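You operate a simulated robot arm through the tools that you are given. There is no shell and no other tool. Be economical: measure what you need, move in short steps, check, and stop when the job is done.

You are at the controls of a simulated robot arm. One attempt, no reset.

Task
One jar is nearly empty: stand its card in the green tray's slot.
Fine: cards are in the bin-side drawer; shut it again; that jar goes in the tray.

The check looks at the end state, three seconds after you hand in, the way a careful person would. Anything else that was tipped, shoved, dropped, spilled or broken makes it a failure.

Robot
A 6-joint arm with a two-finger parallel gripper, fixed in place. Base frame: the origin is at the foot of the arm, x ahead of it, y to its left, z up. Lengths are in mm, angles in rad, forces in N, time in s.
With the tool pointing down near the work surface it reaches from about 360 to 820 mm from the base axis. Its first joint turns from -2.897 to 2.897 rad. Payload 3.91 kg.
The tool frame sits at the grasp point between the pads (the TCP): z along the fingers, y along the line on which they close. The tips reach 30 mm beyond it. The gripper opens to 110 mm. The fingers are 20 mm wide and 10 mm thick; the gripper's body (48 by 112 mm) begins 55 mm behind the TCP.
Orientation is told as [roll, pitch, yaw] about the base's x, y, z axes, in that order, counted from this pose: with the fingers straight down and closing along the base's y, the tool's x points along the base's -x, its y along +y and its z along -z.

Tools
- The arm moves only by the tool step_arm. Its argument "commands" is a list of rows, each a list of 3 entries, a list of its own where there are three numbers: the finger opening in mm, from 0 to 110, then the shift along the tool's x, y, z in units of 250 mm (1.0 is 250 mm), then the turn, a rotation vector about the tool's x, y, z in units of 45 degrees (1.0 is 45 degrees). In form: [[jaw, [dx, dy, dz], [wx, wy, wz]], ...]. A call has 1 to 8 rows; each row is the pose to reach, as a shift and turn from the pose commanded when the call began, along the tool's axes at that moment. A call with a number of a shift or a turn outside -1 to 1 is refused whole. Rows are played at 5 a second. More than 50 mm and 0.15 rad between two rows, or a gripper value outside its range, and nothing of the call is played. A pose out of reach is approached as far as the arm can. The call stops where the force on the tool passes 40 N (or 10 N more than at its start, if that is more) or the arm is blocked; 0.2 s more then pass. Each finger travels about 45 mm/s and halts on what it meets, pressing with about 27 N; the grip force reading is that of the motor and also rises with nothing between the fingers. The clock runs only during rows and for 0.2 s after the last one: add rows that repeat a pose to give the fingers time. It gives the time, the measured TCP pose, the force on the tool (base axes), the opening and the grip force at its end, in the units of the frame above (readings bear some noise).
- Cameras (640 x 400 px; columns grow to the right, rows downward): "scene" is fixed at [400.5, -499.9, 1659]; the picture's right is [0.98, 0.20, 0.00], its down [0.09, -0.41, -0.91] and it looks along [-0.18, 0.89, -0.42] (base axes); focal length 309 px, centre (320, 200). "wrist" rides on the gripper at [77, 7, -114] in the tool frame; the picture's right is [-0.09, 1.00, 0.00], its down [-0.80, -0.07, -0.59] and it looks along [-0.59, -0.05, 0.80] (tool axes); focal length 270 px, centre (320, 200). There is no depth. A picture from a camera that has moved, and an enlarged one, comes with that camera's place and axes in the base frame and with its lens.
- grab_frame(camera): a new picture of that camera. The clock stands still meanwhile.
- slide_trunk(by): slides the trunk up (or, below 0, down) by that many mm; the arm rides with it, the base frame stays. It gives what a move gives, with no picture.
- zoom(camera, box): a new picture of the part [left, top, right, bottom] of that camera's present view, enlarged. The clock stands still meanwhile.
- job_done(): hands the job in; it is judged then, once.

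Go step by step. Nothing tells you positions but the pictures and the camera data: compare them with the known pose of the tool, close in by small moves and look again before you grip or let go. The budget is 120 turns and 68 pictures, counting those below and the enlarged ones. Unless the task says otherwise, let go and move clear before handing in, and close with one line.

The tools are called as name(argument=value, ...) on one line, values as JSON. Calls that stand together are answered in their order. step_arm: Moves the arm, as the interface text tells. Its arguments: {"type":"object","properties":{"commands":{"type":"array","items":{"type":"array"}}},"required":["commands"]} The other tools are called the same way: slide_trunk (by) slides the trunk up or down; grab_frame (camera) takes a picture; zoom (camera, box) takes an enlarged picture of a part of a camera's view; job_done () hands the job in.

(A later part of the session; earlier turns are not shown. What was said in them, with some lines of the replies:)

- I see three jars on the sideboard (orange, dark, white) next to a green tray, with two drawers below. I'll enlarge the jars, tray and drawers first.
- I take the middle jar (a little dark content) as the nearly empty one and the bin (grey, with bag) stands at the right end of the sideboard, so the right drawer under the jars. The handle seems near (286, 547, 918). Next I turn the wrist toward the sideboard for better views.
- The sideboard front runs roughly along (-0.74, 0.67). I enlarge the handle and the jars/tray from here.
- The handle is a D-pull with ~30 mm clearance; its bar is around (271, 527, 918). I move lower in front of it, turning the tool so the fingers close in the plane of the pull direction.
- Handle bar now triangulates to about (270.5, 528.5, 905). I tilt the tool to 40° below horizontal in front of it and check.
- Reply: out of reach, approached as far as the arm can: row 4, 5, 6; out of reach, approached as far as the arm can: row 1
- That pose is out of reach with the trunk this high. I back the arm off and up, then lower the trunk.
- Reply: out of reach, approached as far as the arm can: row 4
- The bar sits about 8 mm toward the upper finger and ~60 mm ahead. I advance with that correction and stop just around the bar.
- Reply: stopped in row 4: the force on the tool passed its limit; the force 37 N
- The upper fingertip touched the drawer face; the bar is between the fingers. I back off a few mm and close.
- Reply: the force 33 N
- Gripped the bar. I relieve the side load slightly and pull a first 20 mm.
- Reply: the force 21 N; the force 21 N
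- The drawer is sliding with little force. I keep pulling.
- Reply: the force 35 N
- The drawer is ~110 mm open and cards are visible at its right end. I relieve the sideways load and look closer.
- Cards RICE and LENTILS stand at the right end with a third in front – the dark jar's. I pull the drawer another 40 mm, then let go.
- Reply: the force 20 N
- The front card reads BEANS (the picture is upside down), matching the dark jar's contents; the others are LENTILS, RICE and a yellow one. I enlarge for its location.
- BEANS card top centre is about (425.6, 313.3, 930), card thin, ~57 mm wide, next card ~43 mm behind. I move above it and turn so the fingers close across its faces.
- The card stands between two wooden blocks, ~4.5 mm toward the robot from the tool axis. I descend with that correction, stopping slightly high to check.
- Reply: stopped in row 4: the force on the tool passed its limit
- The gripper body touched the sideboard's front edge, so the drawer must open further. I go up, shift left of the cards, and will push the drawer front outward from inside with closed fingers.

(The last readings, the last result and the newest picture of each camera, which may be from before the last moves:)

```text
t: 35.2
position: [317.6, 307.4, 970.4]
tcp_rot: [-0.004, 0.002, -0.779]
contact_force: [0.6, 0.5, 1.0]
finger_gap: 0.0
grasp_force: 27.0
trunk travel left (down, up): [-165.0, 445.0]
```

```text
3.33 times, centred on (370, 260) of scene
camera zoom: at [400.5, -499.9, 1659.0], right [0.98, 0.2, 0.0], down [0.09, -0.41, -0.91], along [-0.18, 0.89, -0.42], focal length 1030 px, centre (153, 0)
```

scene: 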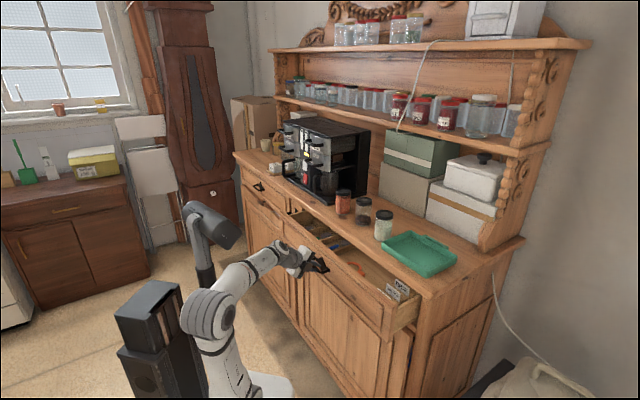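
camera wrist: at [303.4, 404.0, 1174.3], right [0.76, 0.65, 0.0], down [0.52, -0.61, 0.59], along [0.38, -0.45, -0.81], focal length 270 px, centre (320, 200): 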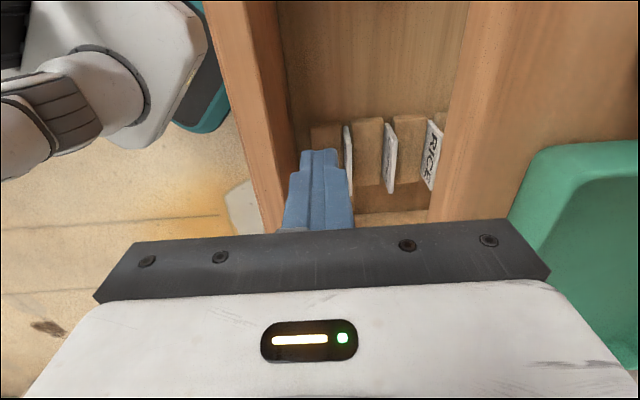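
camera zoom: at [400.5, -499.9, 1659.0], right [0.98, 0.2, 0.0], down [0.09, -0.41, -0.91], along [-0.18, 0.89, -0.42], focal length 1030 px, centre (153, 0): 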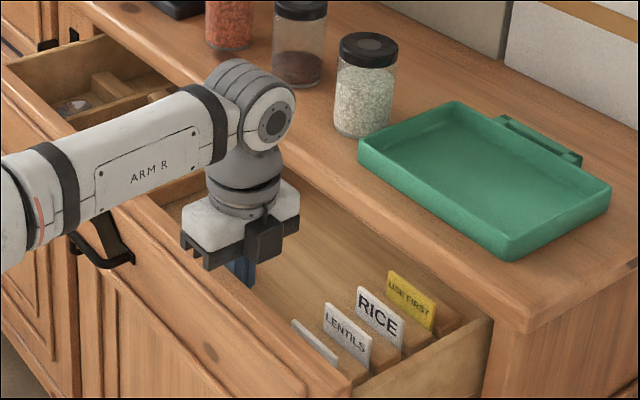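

The drawer moves freely. I push 25 mm more.

step_arm(commands=[[0, [0, -0.05, 0], [0, 0, 0]], [0, [0, -0.1, 0], [0, 0, 0]], [0, [0, -0.1, 0], [0, 0, 0]], [0, [0, -0.02, 0], [0, 0, 0]], [0, [0, -0.02, -0.18], [0, 0, 0]], [0, [0, -0.02, -0.36], [0, 0, 0]]])

zoom(camera="scene", box=[340, 220, 440, 300])

grab_frame(camera="wrist")

```text
t: 36.6
position: [312.8, 303.8, 1063.3]
tcp_rot: [-0.003, 0.002, -0.779]
contact_force: [1.2, 0.0, -0.1]
finger_gap: 0.0
grasp_force: 27.3
trunk travel left (down, up): [-165.0, 445.0]
```

```text
5.00 times, centred on (390, 260) of scene
camera zoom: at [400.5, -499.9, 1659.0], right [0.98, 0.2, 0.0], down [0.09, -0.41, -0.91], along [-0.18, 0.89, -0.42], focal length 1545 px, centre (-30, -100)
```

zoom: 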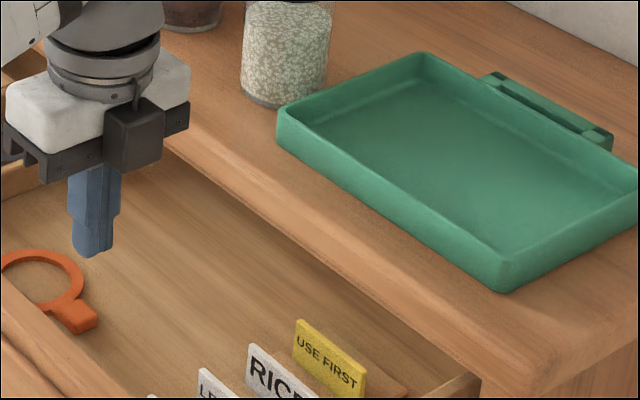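

```text
26 pictures are left
camera wrist: at [263.4, 364.9, 1177.7], right [0.76, 0.65, -0.01], down [0.52, -0.61, 0.59], along [0.38, -0.45, -0.81], focal length 270 px, centre (320, 200)
```

wrist: 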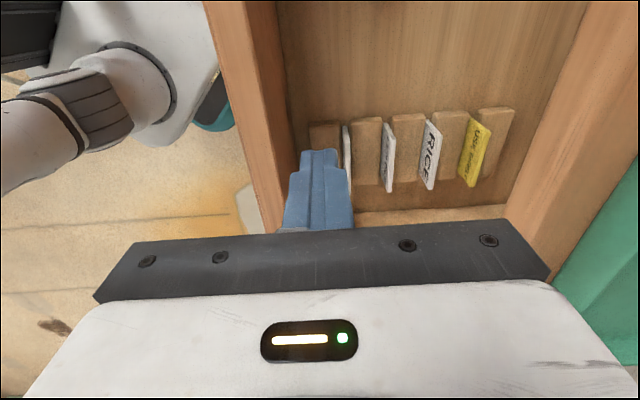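

The drawer is now ~57 mm further out. I move back over the BEANS card (expected near (380, 273)) and re-check.

step_arm(commands=[[20, [-0.1, 0.03, 0], [0, 0, 0]], [32, [-0.2, 0.07, 0], [0, 0, 0]], [32, [-0.278, 0.1, 0], [0, 0, 0]], [32, [-0.278, 0.1, 0.1], [0, 0, 0]]])

zoom(camera="wrist", box=[220, 20, 440, 220])

```text
t: 37.6
position: [380.9, 274.8, 1037.3]
tcp_rot: [-0.002, 0.001, -0.778]
contact_force: [-0.4, 0.2, -0.5]
finger_gap: 32.0
grasp_force: 0.1
trunk travel left (down, up): [-165.0, 445.0]
```

```text
2.00 times, centred on (330, 120) of wrist
camera zoom: at [331.5, 334.5, 1150.2], right [0.76, 0.65, 0.0], down [0.52, -0.61, 0.59], along [0.38, -0.45, -0.81], focal length 541 px, centre (300, 360)
```

zoom: 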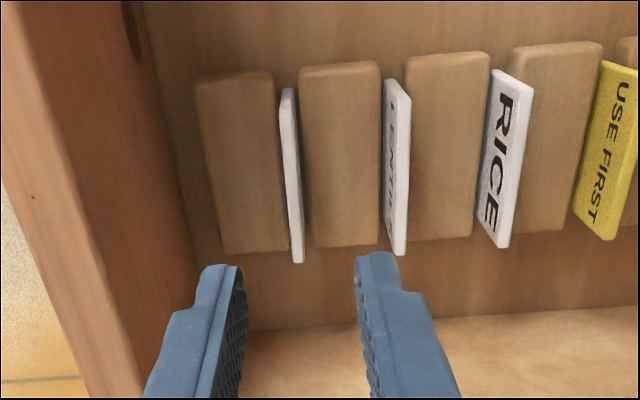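

step_arm(commands=[[32, [0.015, 0, 0.13], [0, 0, 0]], [32, [0.015, 0, 0.25], [0, 0, 0]], [32, [0.015, 0, 0.34], [0, 0, 0]], [32, [0.015, 0, 0.385], [0, 0, 0]]])

zoom(camera="wrist", box=[220, 20, 440, 220])

```text
t: 38.6
position: [378.1, 276.1, 940.3]
tcp_rot: [-0.002, 0.001, -0.778]
contact_force: [-0.6, -0.2, 0.5]
finger_gap: 31.9
grasp_force: 0.0
trunk travel left (down, up): [-165.0, 445.0]
```

```text
2.00 times, centred on (330, 120) of wrist
camera zoom: at [328.0, 336.7, 1054.4], right [0.76, 0.65, 0.0], down [0.52, -0.61, 0.59], along [0.38, -0.45, -0.81], focal length 541 px, centre (300, 360)
```

zoom: 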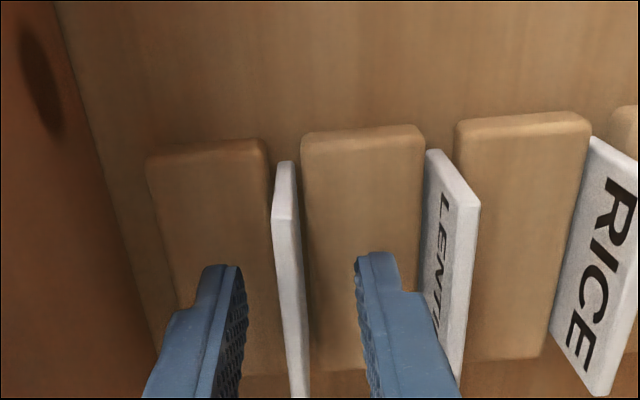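

The card is centred between the fingers. I lower 4 mm, close on it, and lift a little to check.

step_arm(commands=[[32, [0, 0, 0.016], [0, 0, 0]], [0, [0, 0, 0.016], [0, 0, 0]], [0, [0, 0, 0.016], [0, 0, 0]], [0, [0, 0, 0.016], [0, 0, 0]], [0, [0, 0, 0.016], [0, 0, 0]]])

step_arm(commands=[[0, [0, 0, -0.06], [0, 0, 0]], [0, [0, 0, -0.14], [0, 0, 0]], [0, [0, 0, -0.25], [0, 0, 0]], [0, [0, 0, -0.36], [0, 0, 0]], [0, [0, 0, -0.48], [0, 0, 0]]])

zoom(camera="scene", box=[320, 180, 480, 300])

grab_frame(camera="wrist")

```text
t: 39.8
position: [378.1, 276.6, 937.3]
tcp_rot: [-0.004, 0.001, -0.778]
contact_force: [-0.1, -0.6, 0.1]
finger_gap: 3.8
grasp_force: 27.2
trunk travel left (down, up): [-165.0, 445.0]
```

```text
t: 41.0
position: [379.8, 276.2, 1057.9]
tcp_rot: [-0.005, 0.001, -0.779]
contact_force: [0.3, -0.8, -0.5]
finger_gap: 4.0
grasp_force: 27.1
trunk travel left (down, up): [-165.0, 445.0]
```

```text
3.33 times, centred on (400, 240) of scene
camera zoom: at [400.5, -499.9, 1659.0], right [0.98, 0.2, 0.0], down [0.09, -0.41, -0.91], along [-0.18, 0.89, -0.42], focal length 1030 px, centre (53, 67)
```

zoom: 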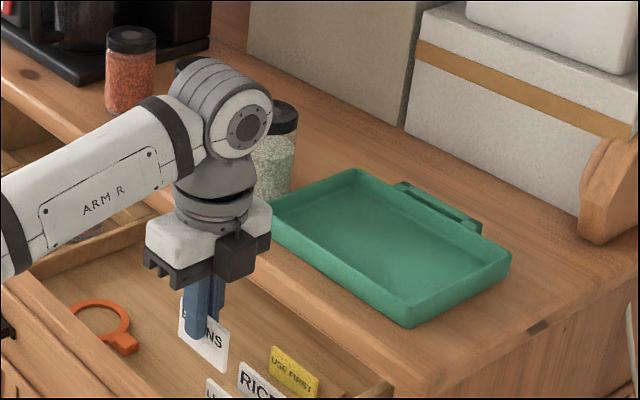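

```text
22 pictures are left
camera wrist: at [329.6, 336.9, 1171.6], right [0.76, 0.65, 0.0], down [0.52, -0.61, 0.59], along [0.38, -0.45, -0.81], focal length 270 px, centre (320, 200)
```

wrist: 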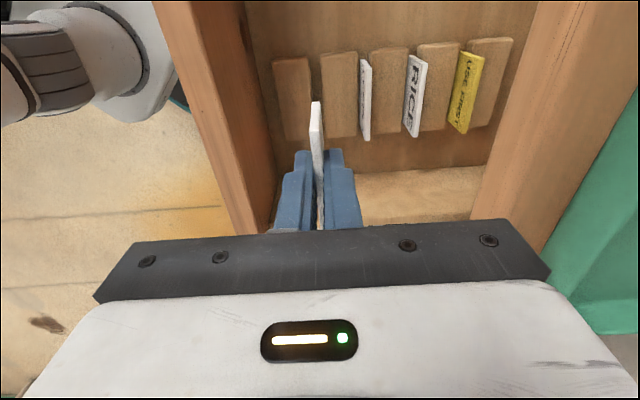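

BEANS card is held. I raise the trunk so the arm can reach over the tray, then look at the slot.

slide_trunk(by=200)

slide_trunk(by=100)

step_arm(commands=[[0, [0, 0.15, 0.06], [0, 0, 0]], [0, [0, 0.3, 0.12], [0, 0, 0]], [0, [0, 0.45, 0.18], [0, 0, 0]], [0, [0.02, 0.6, 0.24], [0, 0, 0]], [0, [0.06, 0.75, 0.3], [0, 0, 0]], [0, [0.1, 0.85, 0.38], [0, 0, 0]], [0, [0.15, 0.95, 0.44], [0, 0, 0]]])

grab_frame(camera="wrist")

grab_frame(camera="scene")

```text
t: 43.1
position: [379.3, 278.0, 1256.8]
tcp_rot: [-0.004, 0.0, -0.779]
contact_force: [0.6, 0.1, 0.1]
finger_gap: 4.0
grasp_force: 26.9
trunk travel left (down, up): [-365.0, 245.0]
```

```text
t: 44.5
position: [378.8, 277.0, 1356.9]
tcp_rot: [-0.004, 0.001, -0.779]
contact_force: [-0.2, 0.2, -0.2]
finger_gap: 4.1
grasp_force: 26.9
trunk travel left (down, up): [-465.0, 145.0]
```

```text
t: 46.1
position: [518.7, 468.7, 1243.7]
tcp_rot: [-0.005, 0.001, -0.778]
contact_force: [-0.7, -0.4, -0.4]
finger_gap: 4.0
grasp_force: 26.7
out of reach, approached as far as the arm can: row 7
trunk travel left (down, up): [-465.0, 145.0]
```

```text
21 pictures are left
camera wrist: at [469.1, 529.4, 1357.7], right [0.76, 0.65, 0.0], down [0.52, -0.61, 0.59], along [0.38, -0.45, -0.81], focal length 270 px, centre (320, 200)
```

wrist: 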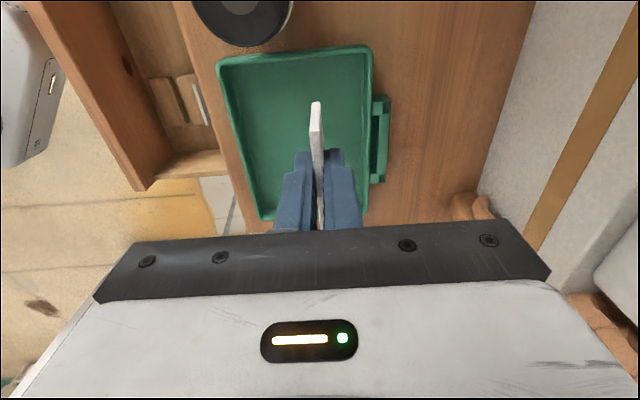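

```text
20 pictures are left
```

scene: 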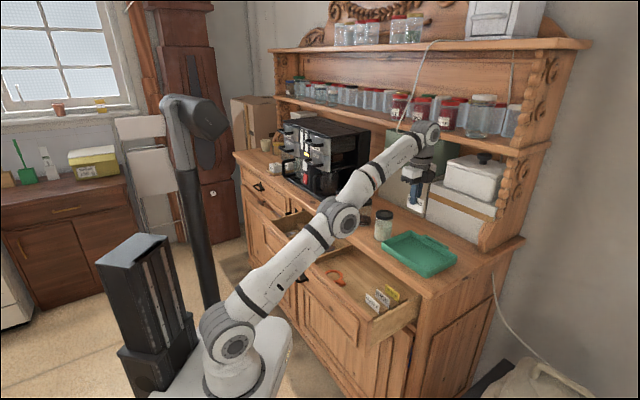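

The slot holder is at about (610, 478, 1060). I raise the trunk further for reach and bring the card above it.

slide_trunk(by=110)

step_arm(commands=[[0, [-0.03, 0.03, 0.12], [0, 0, 0]], [0, [-0.06, 0.06, 0.24], [0, 0, 0]], [0, [-0.09, 0.1, 0.36], [0, 0, 0]], [0, [-0.12, 0.14, 0.48], [0, 0, 0]], [0, [-0.15, 0.18, 0.58], [0, 0, 0]], [0, [-0.18, 0.22, 0.66], [0, 0, 0]], [0, [-0.23, 0.28, 0.72], [0, 0, 0]]])

grab_frame(camera="wrist")

zoom(camera="scene", box=[380, 190, 480, 280])

```text
t: 47.5
position: [518.9, 469.0, 1354.4]
tcp_rot: [-0.003, 0.002, -0.777]
contact_force: [-0.6, 0.5, -0.9]
finger_gap: 3.7
grasp_force: 26.9
trunk travel left (down, up): [-575.0, 35.0]
```

```text
t: 49.1
position: [610.8, 477.5, 1172.5]
tcp_rot: [-0.006, 0.004, -0.777]
contact_force: [0.0, -0.6, 0.0]
finger_gap: 4.5
grasp_force: 26.8
trunk travel left (down, up): [-575.0, 35.0]
```

```text
19 pictures are left
camera wrist: at [560.7, 537.5, 1286.7], right [0.76, 0.65, -0.01], down [0.52, -0.61, 0.59], along [0.38, -0.45, -0.81], focal length 270 px, centre (320, 200)
```

wrist: 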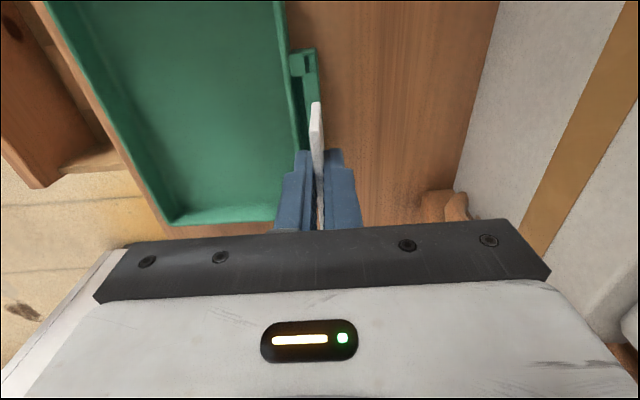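

```text
4.44 times, centred on (430, 235) of scene
camera zoom: at [400.5, -499.9, 1659.0], right [0.98, 0.2, 0.0], down [0.09, -0.41, -0.91], along [-0.18, 0.89, -0.42], focal length 1374 px, centre (-169, 44)
```

zoom: 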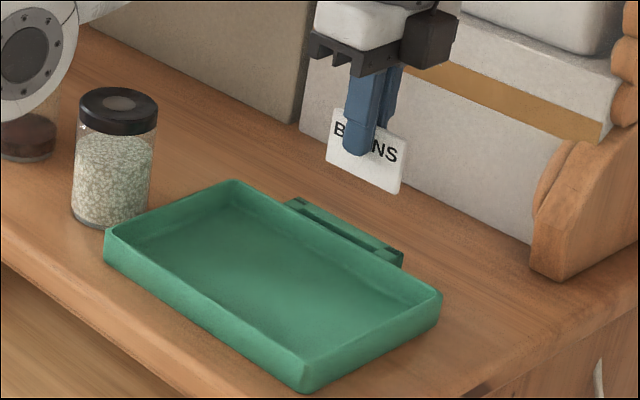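

zoom(camera="wrist", box=[260, 30, 380, 180])

zoom(camera="scene", box=[415, 215, 475, 260])

```text
2.67 times, centred on (320, 105) of wrist
camera zoom: at [560.7, 537.5, 1286.7], right [0.76, 0.65, -0.01], down [0.52, -0.61, 0.59], along [0.38, -0.45, -0.81], focal length 721 px, centre (320, 453)
```

zoom: 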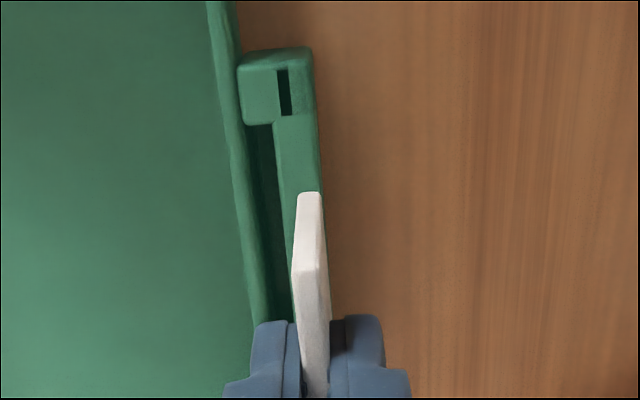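

```text
8.89 times, centred on (445, 238) of scene
camera zoom: at [400.5, -499.9, 1659.0], right [0.98, 0.2, 0.0], down [0.09, -0.41, -0.91], along [-0.18, 0.89, -0.42], focal length 2747 px, centre (-791, -133)
```

zoom: 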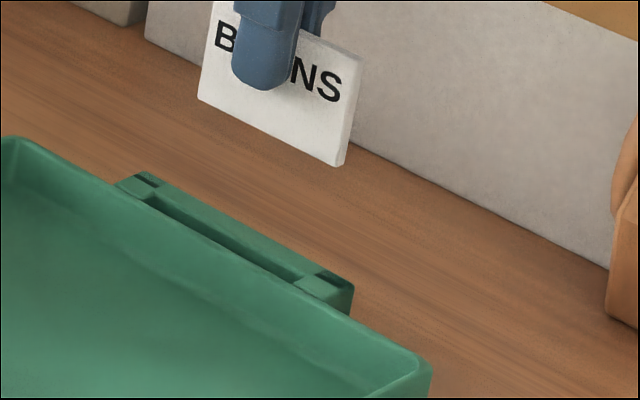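

The slot's shape is unclear: end caps have slits and there's a channel beside the rim. I shift 40 mm toward the robot and lower a bit for an unobstructed close look.

step_arm(commands=[[0, [0, -0.09, 0.05], [0, 0, 0]], [0, [0, -0.18, 0.12], [0, 0, 0]]])

zoom(camera="wrist", box=[300, 0, 440, 220])

zoom(camera="scene", box=[420, 225, 460, 255])

```text
t: 49.7
position: [576.1, 445.3, 1143.8]
tcp_rot: [-0.003, 0.003, -0.779]
contact_force: [0.0, -0.6, -0.2]
finger_gap: 3.9
grasp_force: 26.9
trunk travel left (down, up): [-575.0, 35.0]
```

```text
1.82 times, centred on (370, 110) of wrist
camera zoom: at [526.0, 505.1, 1257.6], right [0.76, 0.65, 0.0], down [0.52, -0.61, 0.59], along [0.38, -0.45, -0.81], focal length 491 px, centre (229, 364)
```

zoom: 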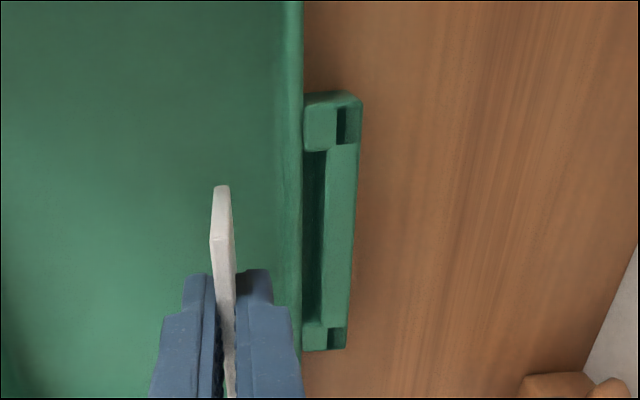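

```text
13.33 times, centred on (440, 240) of scene
camera zoom: at [400.5, -499.9, 1659.0], right [0.98, 0.2, 0.0], down [0.09, -0.41, -0.91], along [-0.18, 0.89, -0.42], focal length 4121 px, centre (-1280, -333)
```

zoom: 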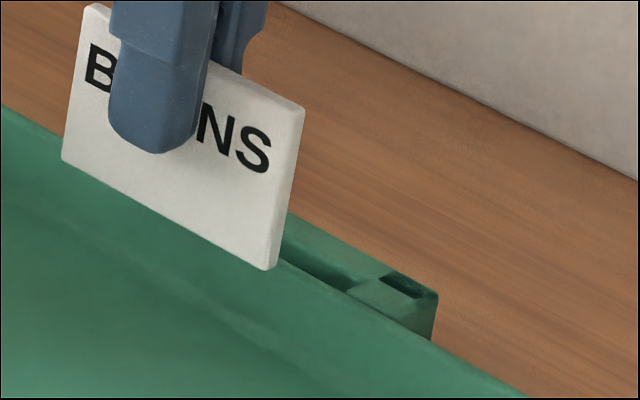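

The slot is the ~9 mm channel between the rear rim and back wall, parallel to the card, about 34 mm ahead of it. I move over it, just above the rim, and check.

step_arm(commands=[[0, [-0.016, 0.068, -0.02], [0, 0, 0]], [0, [-0.032, 0.136, -0.02], [0, 0, 0]], [0, [-0.032, 0.136, 0.04], [0, 0, 0]], [0, [-0.032, 0.136, 0.075], [0, 0, 0]]])

zoom(camera="wrist", box=[260, 10, 380, 180])

zoom(camera="scene", box=[415, 215, 475, 260])

```text
t: 50.7
position: [606.6, 464.5, 1128.8]
tcp_rot: [0.003, 0.001, -0.778]
contact_force: [1.4, -0.4, 17.4]
finger_gap: 4.1
grasp_force: 26.8
trunk travel left (down, up): [-575.0, 35.0]
```

```text
2.35 times, centred on (320, 95) of wrist
camera zoom: at [555.5, 523.7, 1243.1], right [0.76, 0.65, 0.0], down [0.52, -0.61, 0.59], along [0.39, -0.45, -0.81], focal length 636 px, centre (320, 447)
```

zoom: 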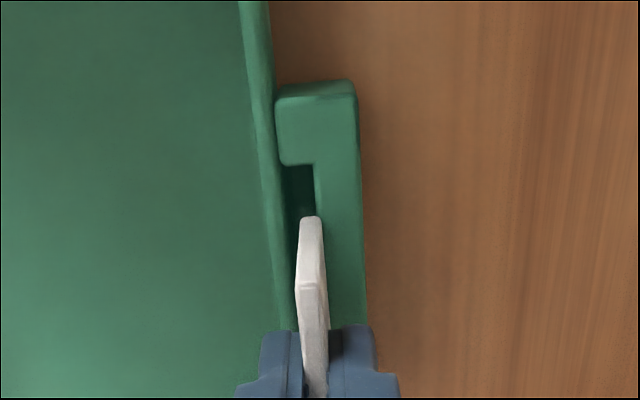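

```text
8.89 times, centred on (445, 238) of scene
camera zoom: at [400.5, -499.9, 1659.0], right [0.98, 0.2, 0.0], down [0.09, -0.41, -0.91], along [-0.18, 0.89, -0.42], focal length 2747 px, centre (-791, -133)
```

zoom: 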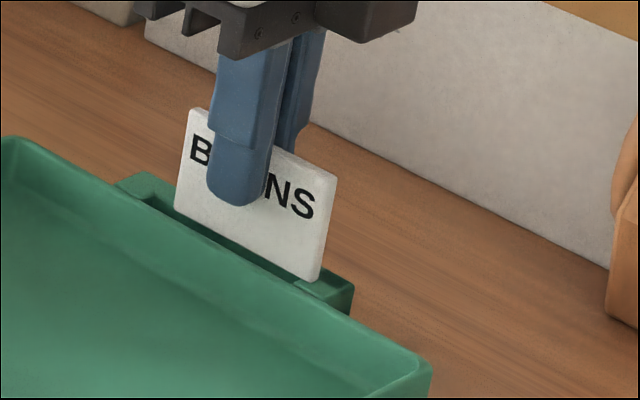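

The card touches the back wall/right cap: it needs ~3 mm toward the robot and ~6 mm left. I lift, correct, and lower gently.

step_arm(commands=[[0, [0, 0, -0.025], [0, 0, 0]], [0, [0.024, -0.012, -0.025], [0, 0, 0]], [0, [0.024, -0.012, 0.0], [0, 0, 0]], [0, [0.024, -0.012, 0.012], [0, 0, 0]], [0, [0.024, -0.012, 0.024], [0, 0, 0]]])

zoom(camera="wrist", box=[260, 10, 380, 180])

zoom(camera="scene", box=[415, 215, 475, 260])

```text
t: 51.9
position: [598.2, 467.3, 1117.3]
tcp_rot: [-0.002, 0.002, -0.78]
contact_force: [0.0, 0.4, 0.2]
finger_gap: 4.0
grasp_force: 26.8
trunk travel left (down, up): [-575.0, 35.0]
```

```text
2.35 times, centred on (320, 95) of wrist
camera zoom: at [549.9, 526.8, 1232.7], right [0.76, 0.65, 0.0], down [0.52, -0.61, 0.59], along [0.38, -0.45, -0.81], focal length 636 px, centre (320, 447)
```

zoom: 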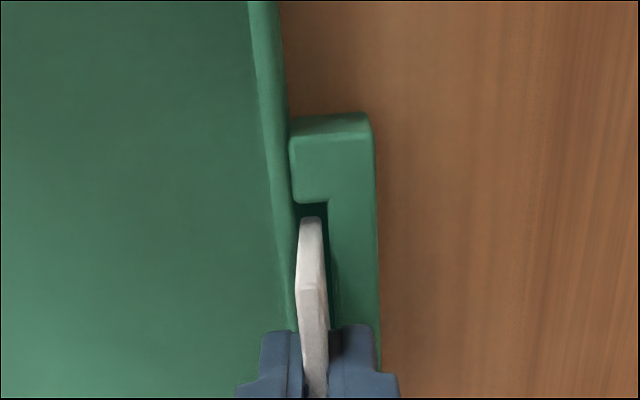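

```text
8.89 times, centred on (445, 238) of scene
camera zoom: at [400.5, -499.9, 1659.0], right [0.98, 0.2, 0.0], down [0.09, -0.41, -0.91], along [-0.18, 0.89, -0.42], focal length 2747 px, centre (-791, -133)
```

zoom: 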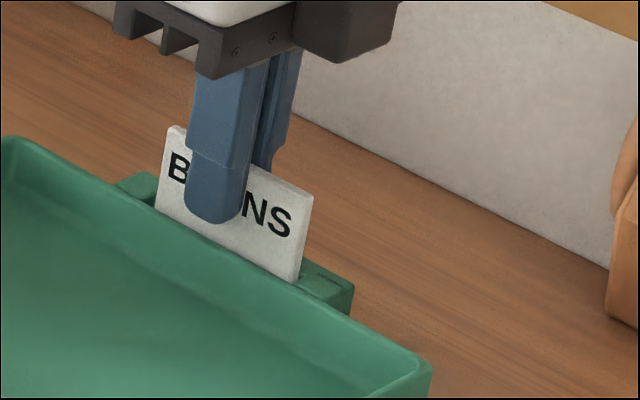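

The card's lower end is in the slot. I ease down until light contact, then open slightly to let it settle.

step_arm(commands=[[0, [0, 0, 0.006], [0, 0, 0]], [0, [0, 0, 0.012], [0, 0, 0]], [0, [0, 0, 0.018], [0, 0, 0]]])

step_arm(commands=[[8, [0, 0, 0], [0, 0, 0]], [12, [0, 0, 0], [0, 0, 0]], [12, [0, 0, 0], [0, 0, 0]]])

zoom(camera="scene", box=[415, 215, 475, 260])

```text
t: 52.7
position: [599.6, 466.6, 1114.6]
tcp_rot: [-0.005, 0.001, -0.779]
contact_force: [0.2, 0.4, -0.6]
finger_gap: 4.1
grasp_force: 27.2
trunk travel left (down, up): [-575.0, 35.0]
```

```text
t: 53.5
position: [597.2, 466.9, 1114.3]
tcp_rot: [-0.004, 0.001, -0.778]
contact_force: [0.4, 0.3, 0.2]
finger_gap: 12.2
grasp_force: 0.0
trunk travel left (down, up): [-575.0, 35.0]
```

```text
8.89 times, centred on (445, 238) of scene
camera zoom: at [400.5, -499.9, 1659.0], right [0.98, 0.2, 0.0], down [0.09, -0.41, -0.91], along [-0.18, 0.89, -0.42], focal length 2747 px, centre (-791, -133)
```

zoom: 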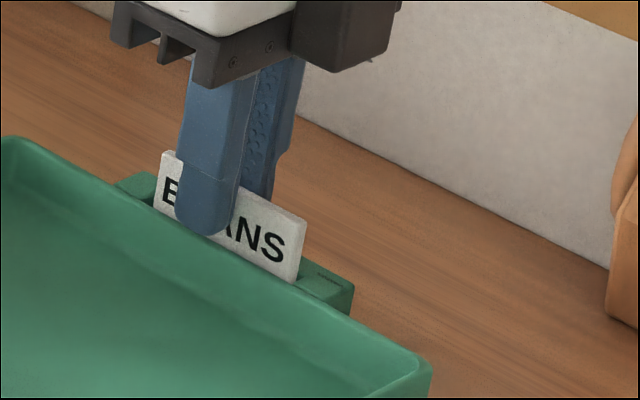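

The card dropped into the slot. I open, rise clear, and head to the dark jar, which triangulates to lid top (351, 607, 1149).

step_arm(commands=[[20, [0, 0, 0], [0, 0, 0]], [20, [0, 0, -0.08], [0, 0, 0]], [20, [0, 0, -0.2], [0, 0, 0]], [30, [0, 0, -0.36], [0, 0, 0]], [50, [0, 0, -0.5], [0, 0, 0]], [70, [0.1, -0.05, -0.55], [0, 0, 0]], [90, [0.28, -0.1, -0.55], [0, 0, 0]], [90, [0.45, -0.15, -0.55], [0, 0, 0]]])

step_arm(commands=[[100, [0.16, -0.05, 0], [0, 0, 0]], [100, [0.32, -0.1, 0], [0, 0, 0]], [100, [0.48, -0.13, 0], [0, 0, 0]], [100, [0.62, -0.14, 0], [0, 0, 0]], [100, [0.62, -0.14, 0], [0, 0, 0]]])

grab_frame(camera="wrist")

grab_frame(camera="scene")

```text
t: 55.3
position: [490.2, 519.8, 1253.0]
tcp_rot: [-0.003, 0.001, -0.779]
contact_force: [0.4, -0.3, -0.1]
finger_gap: 89.9
grasp_force: 0.1
trunk travel left (down, up): [-575.0, 35.0]
```

```text
t: 56.5
position: [358.2, 604.0, 1254.0]
tcp_rot: [-0.003, 0.002, -0.779]
contact_force: [-0.1, -0.6, -0.3]
finger_gap: 100.1
grasp_force: 0.1
trunk travel left (down, up): [-575.0, 35.0]
```

```text
8 pictures are left
camera wrist: at [307.4, 663.5, 1367.5], right [0.76, 0.65, 0.0], down [0.52, -0.61, 0.59], along [0.38, -0.45, -0.81], focal length 270 px, centre (320, 200)
```

wrist: 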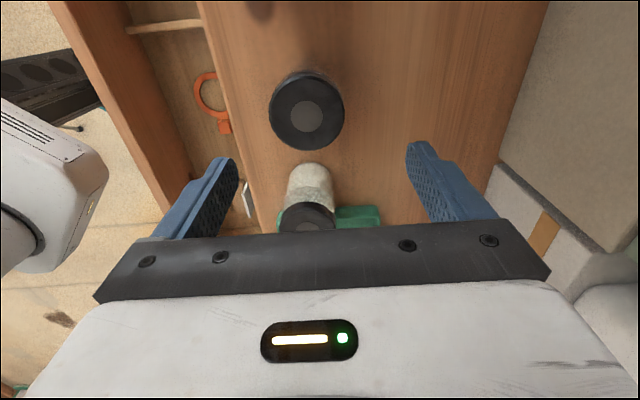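

```text
7 pictures are left
```

scene: 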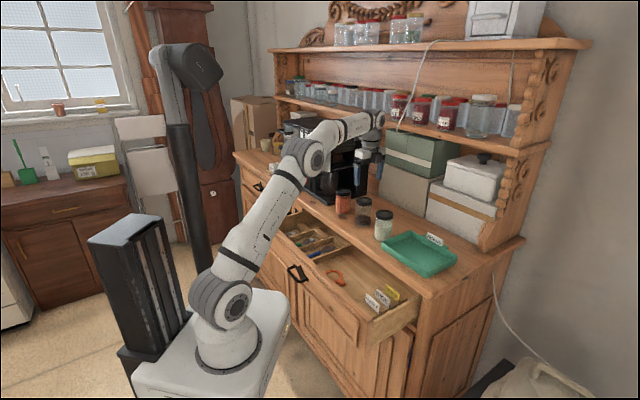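

The card stands in the slot. The dark jar's lid sits ~5 mm left and ~9 mm nearer than the tool axis; I align and descend around it.

step_arm(commands=[[96, [0.02, -0.035, 0.08], [0, 0, 0]], [96, [0.02, -0.035, 0.2], [0, 0, 0]], [96, [0.02, -0.035, 0.32], [0, 0, 0]], [96, [0.02, -0.035, 0.42], [0, 0, 0]], [96, [0.02, -0.035, 0.5], [0, 0, 0]]])

grab_frame(camera="wrist")

```text
t: 57.7
position: [347.6, 600.3, 1129.1]
tcp_rot: [-0.003, 0.003, -0.778]
contact_force: [-0.1, 0.1, -0.6]
finger_gap: 96.1
grasp_force: 0.2
trunk travel left (down, up): [-575.0, 35.0]
```

```text
6 pictures are left
camera wrist: at [297.2, 660.3, 1242.6], right [0.76, 0.65, 0.0], down [0.52, -0.61, 0.59], along [0.38, -0.45, -0.81], focal length 270 px, centre (320, 200)
```

wrist: 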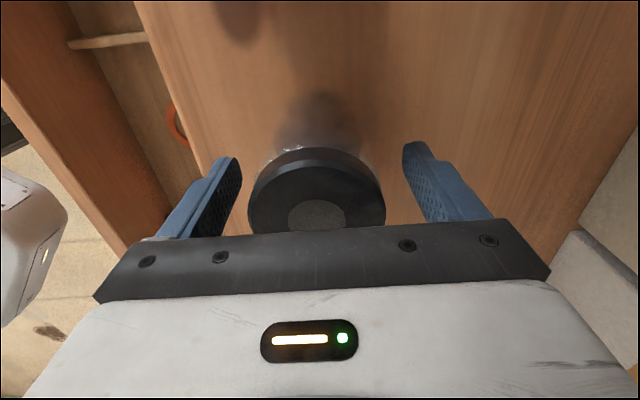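

The jar is centred. I lower the rest and close.

step_arm(commands=[[96, [0, 0, 0.05], [0, 0, 0]], [96, [0, 0, 0.09], [0, 0, 0]], [70, [0, -0.004, 0.09], [0, 0, 0]], [50, [0, -0.004, 0.09], [0, 0, 0]], [50, [0, -0.004, 0.09], [0, 0, 0]], [50, [0, -0.004, 0.09], [0, 0, 0]], [50, [0, -0.004, 0.09], [0, 0, 0]]])

```text
t: 59.3
position: [346.0, 598.1, 1106.6]
tcp_rot: [-0.002, 0.001, -0.777]
contact_force: [-0.4, -0.8, 0.7]
finger_gap: 62.8
grasp_force: 27.0
trunk travel left (down, up): [-575.0, 35.0]
```

step_arm(commands=[[40, [0, 0, -0.06], [0, 0, 0]], [40, [0, 0, -0.16], [0, 0, 0]], [40, [0, 0, -0.28], [0, 0, 0]], [40, [0, 0, -0.42], [0, 0, 0]], [40, [0, 0, -0.56], [0, 0, 0]], [40, [-0.1, 0, -0.6], [0, 0, 0]], [40, [-0.24, 0, -0.6], [0, 0, 0]]])

grab_frame(camera="scene")

```text
t: 60.9
position: [389.2, 556.8, 1256.0]
tcp_rot: [-0.005, 0.004, -0.777]
contact_force: [0.4, 0.6, -3.3]
finger_gap: 63.1
grasp_force: 27.1
trunk travel left (down, up): [-575.0, 35.0]
```

```text
5 pictures are left
```

scene: 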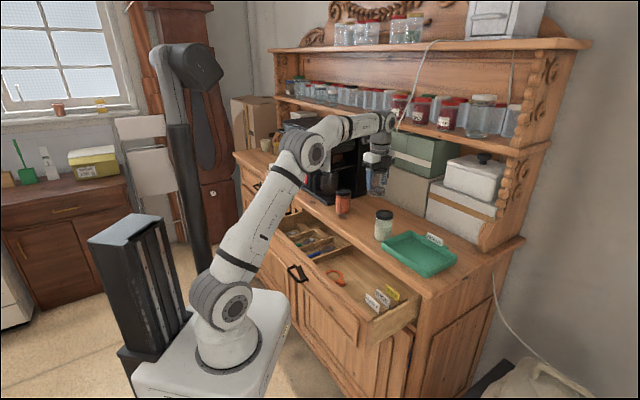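

Jar held. I carry it over the tray centre and lower most of the way.

step_arm(commands=[[40, [-0.14, 0, 0], [0, 0, 0]], [40, [-0.29, 0, 0], [0, 0, 0]], [40, [-0.44, 0, 0], [0, 0, 0]], [40, [-0.59, 0, 0], [0, 0, 0]], [40, [-0.74, 0, 0], [0, 0, 0]], [40, [-0.851, 0.008, 0], [0, 0, 0]]])

step_arm(commands=[[40, [0, 0, 0.1], [0, 0, 0]], [40, [0, 0, 0.2], [0, 0, 0]], [40, [0, 0, 0.3], [0, 0, 0]], [40, [0, 0, 0.4], [0, 0, 0]], [40, [0, 0, 0.48], [0, 0, 0]]])

zoom(camera="scene", box=[360, 170, 480, 290])

```text
t: 62.3
position: [546.1, 407.2, 1255.5]
tcp_rot: [-0.005, 0.004, -0.778]
contact_force: [0.7, 0.4, -4.2]
finger_gap: 62.9
grasp_force: 27.0
trunk travel left (down, up): [-575.0, 35.0]
```

```text
t: 63.5
position: [545.0, 409.5, 1136.5]
tcp_rot: [-0.005, 0.001, -0.779]
contact_force: [0.4, -0.8, -4.6]
finger_gap: 62.5
grasp_force: 27.0
trunk travel left (down, up): [-575.0, 35.0]
```

```text
3.33 times, centred on (420, 230) of scene
camera zoom: at [400.5, -499.9, 1659.0], right [0.98, 0.2, 0.0], down [0.09, -0.41, -0.91], along [-0.18, 0.89, -0.42], focal length 1030 px, centre (-13, 100)
```

zoom: 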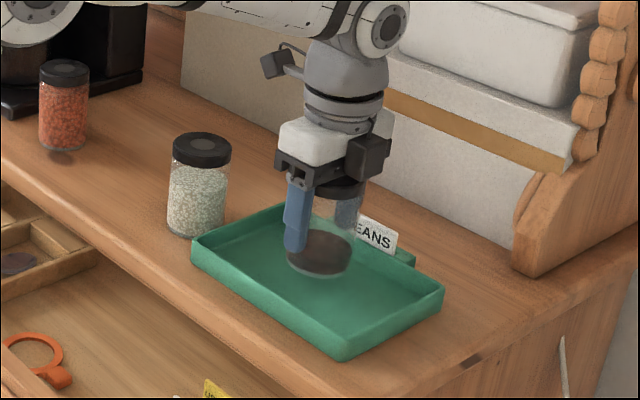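

The jar is over the tray's middle. I lower it in small steps until it touches.

step_arm(commands=[[40, [0, 0, 0.02], [0, 0, 0]], [40, [0, 0, 0.04], [0, 0, 0]], [40, [0, 0, 0.055], [0, 0, 0]], [40, [0, 0, 0.07], [0, 0, 0]], [40, [0, 0, 0.08], [0, 0, 0]]])

step_arm(commands=[[40, [0, 0, 0.008], [0, 0, 0]], [40, [0, 0, 0.012], [0, 0, 0]]])

```text
t: 64.7
position: [543.9, 408.7, 1114.3]
tcp_rot: [-0.006, 0.002, -0.778]
contact_force: [0.1, -0.5, -4.9]
finger_gap: 62.8
grasp_force: 26.9
trunk travel left (down, up): [-575.0, 35.0]
```

```text
t: 65.3
position: [543.1, 409.1, 1111.3]
tcp_rot: [-0.001, 0.001, -0.778]
contact_force: [1.8, -1.2, 2.1]
finger_gap: 62.8
grasp_force: 26.5
trunk travel left (down, up): [-575.0, 35.0]
```

Contact with the tray floor. I release and rise straight up.

step_arm(commands=[[66, [0, 0, 0], [0, 0, 0]], [72, [0, 0, 0], [0, 0, 0]], [78, [0, 0, 0], [0, 0, 0]], [78, [0, 0, -0.06], [0, 0, 0]], [78, [0, 0, -0.18], [0, 0, 0]], [78, [0, 0, -0.34], [0, 0, 0]], [78, [0, 0, -0.5], [0, 0, 0]]])

```text
t: 66.9
position: [542.8, 409.4, 1236.9]
tcp_rot: [-0.002, 0.001, -0.78]
contact_force: [-0.6, -0.7, 0.4]
finger_gap: 78.1
grasp_force: 0.0
trunk travel left (down, up): [-575.0, 35.0]
```

The jar is placed. Now the drawer: I retract at height to in front of it (left of the handle), tilt the closed fingers, then lower the trunk to push it shut.

step_arm(commands=[[60, [0.093, -0.101, -0.06], [0, 0, 0]], [40, [0.187, -0.202, -0.12], [0, 0, 0]], [20, [0.28, -0.303, -0.16], [0, 0, 0]], [0, [0.374, -0.403, -0.19], [0, 0, 0]], [0, [0.467, -0.504, -0.21], [0, 0, 0]], [0, [0.561, -0.605, -0.226], [0, 0, 0]], [0, [0.654, -0.706, -0.226], [0, 0, 0]]])

step_arm(commands=[[0, [0.093, -0.101, -0.03], [0, 0, 0]], [0, [0.187, -0.202, -0.06], [0, 0, 0]], [0, [0.28, -0.303, -0.1], [0, 0, 0]], [0, [0.374, -0.403, -0.13], [0, 0, 0]], [0, [0.467, -0.504, -0.16], [0, 0, 0]], [0, [0.561, -0.605, -0.19], [0, 0, 0]], [0, [0.654, -0.706, -0.226], [0, 0, 0]]])

step_arm(commands=[[0, [0, 0, 0], [-0.167, 0, 0]], [0, [0, 0, 0], [-0.333, 0, 0]], [0, [0, 0, 0], [-0.5, 0, 0]], [0, [0, 0, 0], [-0.667, 0, 0]], [0, [0, 0, 0], [-0.833, 0, 0]], [0, [0, 0, 0], [-1, 0, 0]]])

```text
t: 68.5
position: [303.7, 398.4, 1293.5]
tcp_rot: [-0.003, 0.001, -0.778]
contact_force: [-0.3, -0.8, -0.5]
finger_gap: 0.0
grasp_force: 26.9
trunk travel left (down, up): [-575.0, 35.0]
```

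```text
t: 70.1
position: [69.5, 387.4, 1345.4]
tcp_rot: [-0.019, -0.009, -0.796]
contact_force: [0.1, 0.7, -0.1]
finger_gap: 0.1
grasp_force: 26.5
trunk travel left (down, up): [-575.0, 35.0]
```

```text
t: 71.5
position: [62.9, 387.1, 1354.6]
tcp_rot: [0.787, 0.006, -0.777]
contact_force: [0.2, -0.6, 0.4]
finger_gap: 0.2
grasp_force: 26.9
trunk travel left (down, up): [-575.0, 35.0]
```

step_arm(commands=[[0, [0, 0, 0], [-0.111, 0, 0]]])

slide_trunk(by=-250)

slide_trunk(by=-165)

grab_frame(camera="scene")

```text
t: 71.9
position: [74.9, 388.2, 1364.1]
tcp_rot: [0.866, 0.002, -0.773]
contact_force: [0.1, -0.3, -0.4]
finger_gap: 0.0
grasp_force: 26.6
out of reach, approached as far as the arm can: row 1
trunk travel left (down, up): [-575.0, 35.0]
```

```text
t: 74.5
position: [75.1, 390.3, 1113.9]
tcp_rot: [0.864, 0.0, -0.775]
contact_force: [0.0, 1.0, 0.6]
finger_gap: 0.0
grasp_force: 26.9
trunk travel left (down, up): [-325.0, 285.0]
```

```text
t: 76.3
position: [76.7, 389.6, 956.4]
tcp_rot: [0.879, 0.011, -0.772]
contact_force: [5.0, -3.6, 7.3]
finger_gap: 0.0
grasp_force: 27.5
trunk travel left (down, up): [-161.0, 449.0]
stopped: the force on the tool passed its limit (the readings are from after the stop); the commanded pose is now the measured one
```

```text
3 pictures are left
```

scene: 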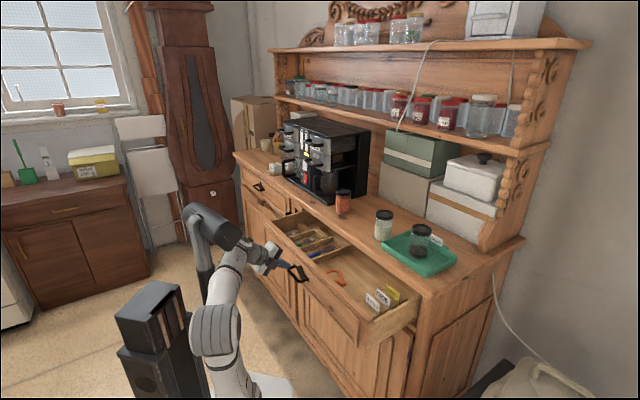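

Something touched while lowering. I enlarge that spot.

zoom(camera="scene", box=[220, 220, 330, 310])

```text
4.44 times, centred on (275, 265) of scene
camera zoom: at [400.5, -499.9, 1659.0], right [0.98, 0.2, 0.0], down [0.09, -0.41, -0.91], along [-0.18, 0.89, -0.42], focal length 1374 px, centre (520, -89)
```

zoom: 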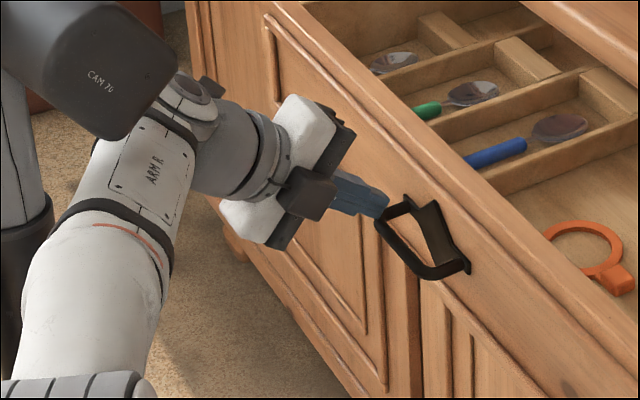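

The fingertip is just at the handle's left corner. I lift a little, shift left past it, and then push on the drawer face.

step_arm(commands=[[0, [0, 0.046, -0.038], [0, 0, 0]], [0, [0.07, 0.046, -0.038], [0, 0, 0]], [0, [0.15, 0.046, -0.038], [0, 0, 0]], [0, [0.15, 0.046, -0.038], [0, 0, 0]]])

```text
t: 77.3
position: [50.0, 417.2, 971.3]
tcp_rot: [0.872, 0.005, -0.768]
contact_force: [0.6, -0.1, -0.6]
finger_gap: 0.2
grasp_force: 27.3
trunk travel left (down, up): [-161.0, 449.0]
```

step_arm(commands=[[0, [0, 0.008, 0.072], [0, 0, 0]], [0, [0, 0.016, 0.143], [0, 0, 0]], [0, [0, 0.042, 0.174], [0, 0, 0]], [0, [0, 0.068, 0.204], [0, 0, 0]], [0, [0, 0.094, 0.235], [0, 0, 0]], [0, [0, 0.119, 0.266], [0, 0, 0]]])

```text
t: 78.7
position: [97.8, 467.0, 953.4]
tcp_rot: [0.876, 0.01, -0.77]
contact_force: [0.0, 0.0, 0.5]
finger_gap: 0.0
grasp_force: 27.2
trunk travel left (down, up): [-161.0, 449.0]
```

step_arm(commands=[[0, [0, 0.0386, 0.046], [0, 0, 0]], [0, [0, 0.0772, 0.092], [0, 0, 0]], [0, [0, 0.1158, 0.138], [0, 0, 0]], [0, [0, 0.1544, 0.184], [0, 0, 0]], [0, [0, 0.193, 0.23], [0, 0, 0]], [0, [0, 0.2316, 0.276], [0, 0, 0]], [0, [0, 0.2702, 0.322], [0, 0, 0]], [0, [0, 0.3088, 0.368], [0, 0, 0]]])

grab_frame(camera="scene")

```text
t: 80.5
position: [180.1, 553.9, 952.9]
tcp_rot: [0.875, 0.007, -0.77]
contact_force: [0.0, -0.3, -0.7]
finger_gap: 0.0
grasp_force: 26.7
trunk travel left (down, up): [-161.0, 449.0]
```

```text
1 pictures are left
```

scene: 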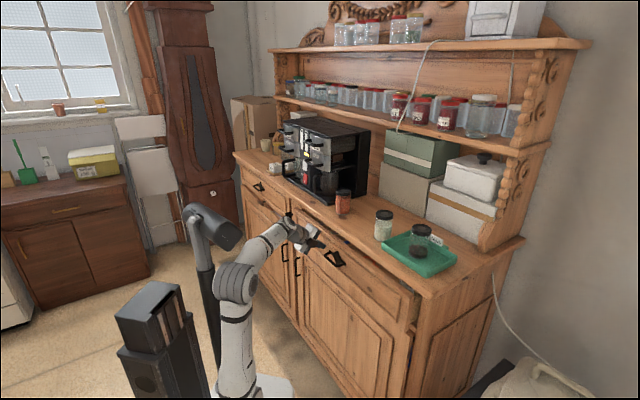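

Almost shut. I push the last ~45 mm in small steps until it stops.

step_arm(commands=[[0, [0, 0.007, 0.046], [0, 0, 0]], [0, [0, 0.014, 0.092], [0, 0, 0]], [0, [0, 0.04, 0.123], [0, 0, 0]], [0, [0, 0.053, 0.138], [0, 0, 0]], [0, [0, 0.066, 0.153], [0, 0, 0]], [0, [0, 0.079, 0.169], [0, 0, 0]], [0, [0, 0.092, 0.184], [0, 0, 0]]])

```text
t: 82.0
position: [209.9, 583.3, 941.1]
tcp_rot: [0.868, 0.008, -0.773]
contact_force: [-13.9, -21.0, 3.7]
finger_gap: 0.0
grasp_force: 26.8
trunk travel left (down, up): [-161.0, 449.0]
stopped in row 7: the force on the tool passed its limit (the readings are from after the stop); the commanded pose is now the measured one
```

The stop came exactly where the closed face should be. I back away and take the last look.

step_arm(commands=[[0, [0, -0.02, -0.03], [0, 0, 0]], [0, [0, -0.08, -0.12], [0, 0, 0]], [0, [0, -0.15, -0.22], [0, 0, 0]], [0, [0, -0.22, -0.34], [0, 0, 0]], [0, [0, -0.29, -0.46], [0, 0, 0]]])

zoom(camera="scene", box=[290, 170, 480, 320])

```text
t: 83.2
position: [122.4, 487.2, 954.1]
tcp_rot: [0.863, -0.002, -0.778]
contact_force: [-0.2, -0.5, 0.6]
finger_gap: 0.0
grasp_force: 27.3
trunk travel left (down, up): [-161.0, 449.0]
```

```text
2.67 times, centred on (385, 245) of scene
camera zoom: at [400.5, -499.9, 1659.0], right [0.98, 0.2, 0.0], down [0.09, -0.41, -0.91], along [-0.18, 0.89, -0.42], focal length 824 px, centre (147, 80)
```

zoom: 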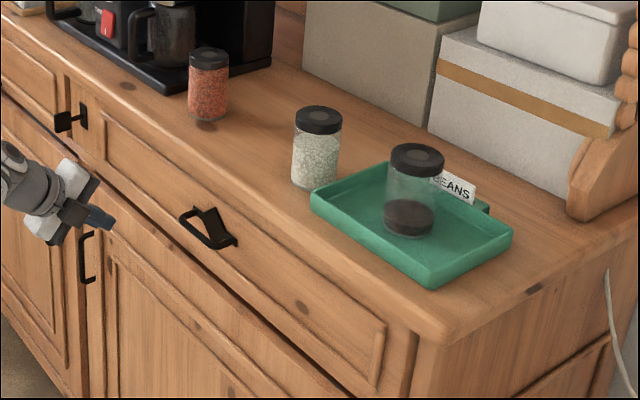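

The drawer is shut, the BEANS card stands in the slot, the nearly empty jar is upright in the tray and the arm is clear, so I hand in.

job_done()

```text
The job is handed in.
```

The BEANS card is standing in the green tray's slot, the nearly empty jar of beans is upright in the tray, and the bin-side drawer is shut. The other two jars look undisturbed in the last picture.
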